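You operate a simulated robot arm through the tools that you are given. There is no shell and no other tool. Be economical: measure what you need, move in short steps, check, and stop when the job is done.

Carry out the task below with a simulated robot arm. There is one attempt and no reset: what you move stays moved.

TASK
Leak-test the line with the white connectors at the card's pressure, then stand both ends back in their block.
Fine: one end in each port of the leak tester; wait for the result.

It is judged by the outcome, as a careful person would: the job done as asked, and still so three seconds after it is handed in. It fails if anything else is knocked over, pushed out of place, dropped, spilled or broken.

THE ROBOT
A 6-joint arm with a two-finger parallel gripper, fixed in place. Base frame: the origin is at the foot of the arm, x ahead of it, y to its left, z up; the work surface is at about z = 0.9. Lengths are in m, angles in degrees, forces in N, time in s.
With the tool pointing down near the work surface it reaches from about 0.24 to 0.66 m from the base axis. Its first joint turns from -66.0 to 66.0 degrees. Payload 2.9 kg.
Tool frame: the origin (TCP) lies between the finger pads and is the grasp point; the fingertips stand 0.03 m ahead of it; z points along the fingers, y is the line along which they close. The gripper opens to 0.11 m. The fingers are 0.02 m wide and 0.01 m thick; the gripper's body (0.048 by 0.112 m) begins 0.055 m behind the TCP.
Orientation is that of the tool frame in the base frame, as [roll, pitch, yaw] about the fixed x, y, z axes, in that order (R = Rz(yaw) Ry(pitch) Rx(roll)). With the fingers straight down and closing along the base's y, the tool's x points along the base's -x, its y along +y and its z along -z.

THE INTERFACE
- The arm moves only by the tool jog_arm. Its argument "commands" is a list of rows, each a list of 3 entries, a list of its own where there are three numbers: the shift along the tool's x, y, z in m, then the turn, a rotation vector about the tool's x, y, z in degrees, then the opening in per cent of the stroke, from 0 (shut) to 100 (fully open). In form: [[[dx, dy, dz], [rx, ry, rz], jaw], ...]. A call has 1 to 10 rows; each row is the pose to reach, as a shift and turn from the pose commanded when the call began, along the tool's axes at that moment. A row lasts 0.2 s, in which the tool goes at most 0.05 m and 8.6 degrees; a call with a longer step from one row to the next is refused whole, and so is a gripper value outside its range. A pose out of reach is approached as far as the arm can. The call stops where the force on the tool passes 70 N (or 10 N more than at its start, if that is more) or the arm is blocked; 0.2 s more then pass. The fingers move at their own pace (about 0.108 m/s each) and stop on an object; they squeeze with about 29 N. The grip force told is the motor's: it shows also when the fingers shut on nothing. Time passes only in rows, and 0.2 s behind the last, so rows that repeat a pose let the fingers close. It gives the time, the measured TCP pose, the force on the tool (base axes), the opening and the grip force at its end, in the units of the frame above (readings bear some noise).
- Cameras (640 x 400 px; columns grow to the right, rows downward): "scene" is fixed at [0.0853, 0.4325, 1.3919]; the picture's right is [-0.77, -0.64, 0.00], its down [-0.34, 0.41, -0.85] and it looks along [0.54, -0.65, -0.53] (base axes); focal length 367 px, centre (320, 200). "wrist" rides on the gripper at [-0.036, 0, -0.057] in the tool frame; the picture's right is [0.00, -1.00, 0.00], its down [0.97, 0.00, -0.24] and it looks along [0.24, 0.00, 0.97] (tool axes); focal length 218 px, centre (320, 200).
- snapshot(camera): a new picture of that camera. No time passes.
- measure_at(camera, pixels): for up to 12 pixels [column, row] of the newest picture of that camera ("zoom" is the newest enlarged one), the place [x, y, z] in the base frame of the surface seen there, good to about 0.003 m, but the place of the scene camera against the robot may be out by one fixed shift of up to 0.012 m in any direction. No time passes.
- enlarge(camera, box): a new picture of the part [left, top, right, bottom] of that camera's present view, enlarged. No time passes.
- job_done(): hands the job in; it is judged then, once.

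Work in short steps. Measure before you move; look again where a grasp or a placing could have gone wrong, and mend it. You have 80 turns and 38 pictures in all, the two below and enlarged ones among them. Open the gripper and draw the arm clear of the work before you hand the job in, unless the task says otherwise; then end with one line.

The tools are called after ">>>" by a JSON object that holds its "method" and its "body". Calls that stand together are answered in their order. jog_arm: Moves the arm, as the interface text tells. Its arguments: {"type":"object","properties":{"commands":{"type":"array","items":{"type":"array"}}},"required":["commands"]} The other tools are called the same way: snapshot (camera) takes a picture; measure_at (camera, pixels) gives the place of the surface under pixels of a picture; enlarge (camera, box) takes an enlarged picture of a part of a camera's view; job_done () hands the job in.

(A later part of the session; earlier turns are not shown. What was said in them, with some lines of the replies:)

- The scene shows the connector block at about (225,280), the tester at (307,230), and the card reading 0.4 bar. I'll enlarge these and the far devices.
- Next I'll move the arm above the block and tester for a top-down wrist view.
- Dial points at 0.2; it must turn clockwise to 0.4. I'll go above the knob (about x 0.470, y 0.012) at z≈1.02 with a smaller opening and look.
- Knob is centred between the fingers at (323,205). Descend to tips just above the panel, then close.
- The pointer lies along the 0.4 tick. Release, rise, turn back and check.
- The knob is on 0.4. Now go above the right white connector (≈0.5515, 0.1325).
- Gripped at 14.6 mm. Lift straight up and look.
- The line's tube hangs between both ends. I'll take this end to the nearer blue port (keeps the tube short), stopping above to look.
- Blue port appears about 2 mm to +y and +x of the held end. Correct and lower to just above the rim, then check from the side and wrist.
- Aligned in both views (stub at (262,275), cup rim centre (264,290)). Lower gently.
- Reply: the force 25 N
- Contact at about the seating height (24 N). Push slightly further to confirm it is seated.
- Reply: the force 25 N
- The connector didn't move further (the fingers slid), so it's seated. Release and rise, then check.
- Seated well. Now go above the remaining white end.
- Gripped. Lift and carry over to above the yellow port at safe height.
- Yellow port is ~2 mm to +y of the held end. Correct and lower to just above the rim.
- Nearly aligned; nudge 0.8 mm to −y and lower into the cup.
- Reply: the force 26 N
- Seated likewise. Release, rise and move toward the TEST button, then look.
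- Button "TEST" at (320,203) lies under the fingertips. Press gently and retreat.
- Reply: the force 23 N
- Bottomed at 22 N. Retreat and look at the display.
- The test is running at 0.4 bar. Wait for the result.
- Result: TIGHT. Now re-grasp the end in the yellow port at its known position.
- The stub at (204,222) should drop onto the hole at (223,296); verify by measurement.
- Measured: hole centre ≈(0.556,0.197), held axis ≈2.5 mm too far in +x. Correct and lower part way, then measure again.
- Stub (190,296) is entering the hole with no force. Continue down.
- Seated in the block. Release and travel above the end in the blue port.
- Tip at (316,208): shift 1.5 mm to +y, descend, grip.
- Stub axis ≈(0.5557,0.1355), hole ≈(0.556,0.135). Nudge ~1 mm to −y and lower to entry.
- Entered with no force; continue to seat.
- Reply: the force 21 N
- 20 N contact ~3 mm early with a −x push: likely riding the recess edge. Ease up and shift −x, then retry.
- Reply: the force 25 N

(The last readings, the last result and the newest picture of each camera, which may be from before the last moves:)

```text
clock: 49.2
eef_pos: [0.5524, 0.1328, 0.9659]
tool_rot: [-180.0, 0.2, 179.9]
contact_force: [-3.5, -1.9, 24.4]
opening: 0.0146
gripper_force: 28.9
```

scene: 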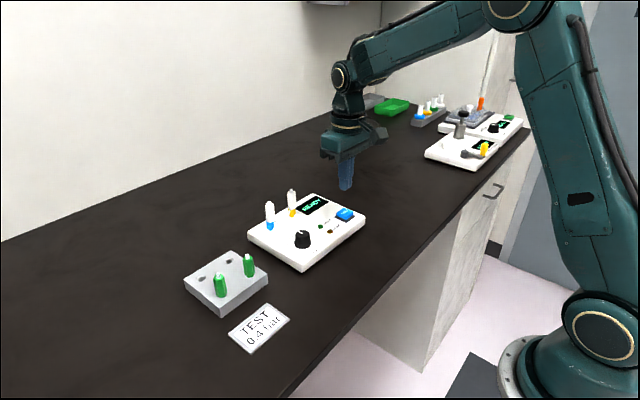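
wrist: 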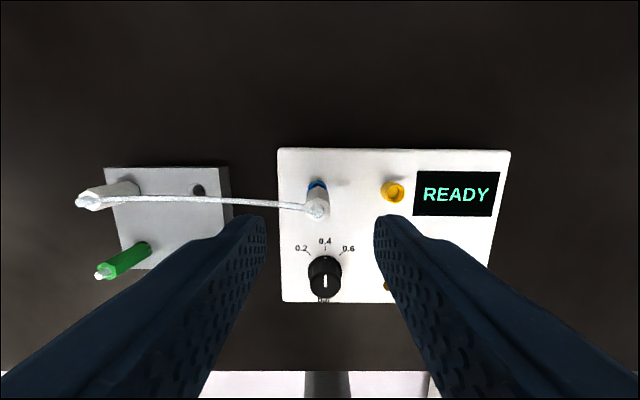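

Depth matches the expected seat height (port-to-block difference ≈30 mm), so it's seated. Ease the load, release, rise and draw clear, then check.

>>> {"method": "jog_arm", "body": {"commands": [[[0, 0, -0.0015], [0, 0, 0], 0], [[0, 0, -0.0015], [0, 0, 0], 15], [[0, 0, -0.0015], [0, 0, 0], 40], [[0, 0, -0.0015], [0, 0, 0], 40], [[0, 0, -0.03], [0, 0, 0], 40], [[0, 0, -0.07], [0, 0, 0], 40], [[0.02, 0, -0.11], [0, 0, 0], 40], [[0.05, -0.03, -0.14], [0, 0, 0], 40], [[0.08, -0.06, -0.16], [0, 0, 0], 40], [[0.11, -0.1, -0.16], [0, 0, 0], 40]]}}

>>> {"method": "enlarge", "body": {"camera": "scene", "box": [180, 190, 350, 300]}}

```text
refused: row 8 steps farther than a row can; nothing moved
```

```text
3.64 times, centred on (265, 245) of scene
```

zoom: 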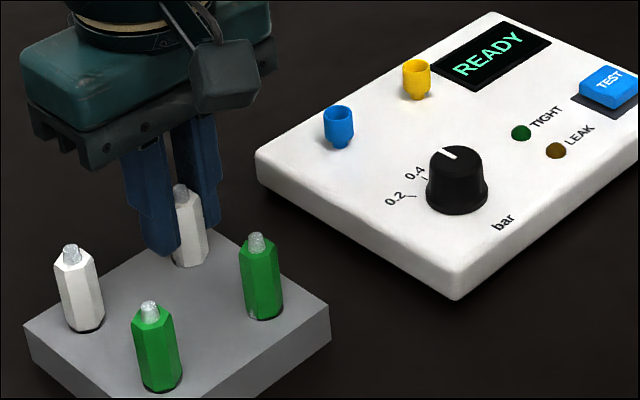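

The call was refused but the picture shows the end held in its hole. Compare tip heights with the seated ones.

>>> {"method": "measure_at", "body": {"camera": "zoom", "pixels": [[180, 187], [181, 185], [179, 190], [70, 247], [71, 250], [69, 249], [256, 236], [255, 239], [150, 305], [149, 308], [190, 240], [78, 300]]}}

>>> {"method": "measure_at", "body": {"camera": "zoom", "pixels": [[190, 262], [190, 266], [190, 270], [186, 268], [85, 326], [85, 331], [85, 335], [264, 316], [264, 320], [181, 188], [178, 186], [72, 247]]}}

```text
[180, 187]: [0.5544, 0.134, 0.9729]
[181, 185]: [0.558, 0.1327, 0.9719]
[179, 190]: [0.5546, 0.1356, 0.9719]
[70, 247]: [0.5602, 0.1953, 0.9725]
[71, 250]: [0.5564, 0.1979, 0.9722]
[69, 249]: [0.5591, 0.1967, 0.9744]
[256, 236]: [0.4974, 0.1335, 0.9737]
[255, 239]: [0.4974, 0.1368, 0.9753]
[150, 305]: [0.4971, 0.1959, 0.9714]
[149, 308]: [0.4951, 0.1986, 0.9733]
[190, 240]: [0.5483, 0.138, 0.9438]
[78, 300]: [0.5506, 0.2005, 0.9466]
```

```text
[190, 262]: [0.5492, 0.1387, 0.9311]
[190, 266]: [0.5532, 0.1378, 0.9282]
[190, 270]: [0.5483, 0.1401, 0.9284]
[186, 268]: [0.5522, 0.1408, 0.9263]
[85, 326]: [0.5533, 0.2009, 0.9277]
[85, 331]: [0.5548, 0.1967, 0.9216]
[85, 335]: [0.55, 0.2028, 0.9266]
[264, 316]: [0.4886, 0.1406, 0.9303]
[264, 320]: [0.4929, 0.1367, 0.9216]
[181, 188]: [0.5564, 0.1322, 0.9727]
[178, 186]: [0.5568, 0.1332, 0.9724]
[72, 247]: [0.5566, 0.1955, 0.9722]
```

Tip heights all agree (0.972–0.974), so it is fully seated. Release, rise and draw clear in legal steps.

>>> {"method": "jog_arm", "body": {"commands": [[[0, 0, -0.0015], [0, 0, 0], 0], [[0, 0, -0.0015], [0, 0, 0], 15], [[0, 0, -0.0015], [0, 0, 0], 40], [[0, 0, -0.0015], [0, 0, 0], 40], [[0, 0, -0.03], [0, 0, 0], 40], [[0, 0, -0.07], [0, 0, 0], 40], [[0, 0, -0.11], [0, 0, 0], 40], [[0.02, -0.02, -0.14], [0, 0, 0], 40], [[0.05, -0.05, -0.15], [0, 0, 0], 40], [[0.08, -0.08, -0.16], [0, 0, 0], 40]]}}

>>> {"method": "measure_at", "body": {"camera": "scene", "pixels": [[226, 243], [227, 241], [227, 250], [228, 256], [198, 260]]}}

```text
clock: 51.4
eef_pos: [0.4702, 0.0526, 1.1221]
tool_rot: [179.9, 0.0, -180.0]
contact_force: [-0.6, -0.5, 0.5]
opening: 0.0442
gripper_force: 0.0
```

```text
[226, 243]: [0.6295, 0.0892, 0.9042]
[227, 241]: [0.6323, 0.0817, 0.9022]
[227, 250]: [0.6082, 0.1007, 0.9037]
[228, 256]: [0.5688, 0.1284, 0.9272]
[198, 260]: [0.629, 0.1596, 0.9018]
```

The gripper is open, empty and clear, and both ends were measured at their seated height before release. Handing in.

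>>> {"method": "job_done", "body": {}}

```text
The job is handed in.
```

I leak-tested the white-connector line at 0.4 bar: the result was TIGHT, and both ends are back in their block. I had no pictures left after letting go of the second end; just before that it was at the same seated height as the other connectors.
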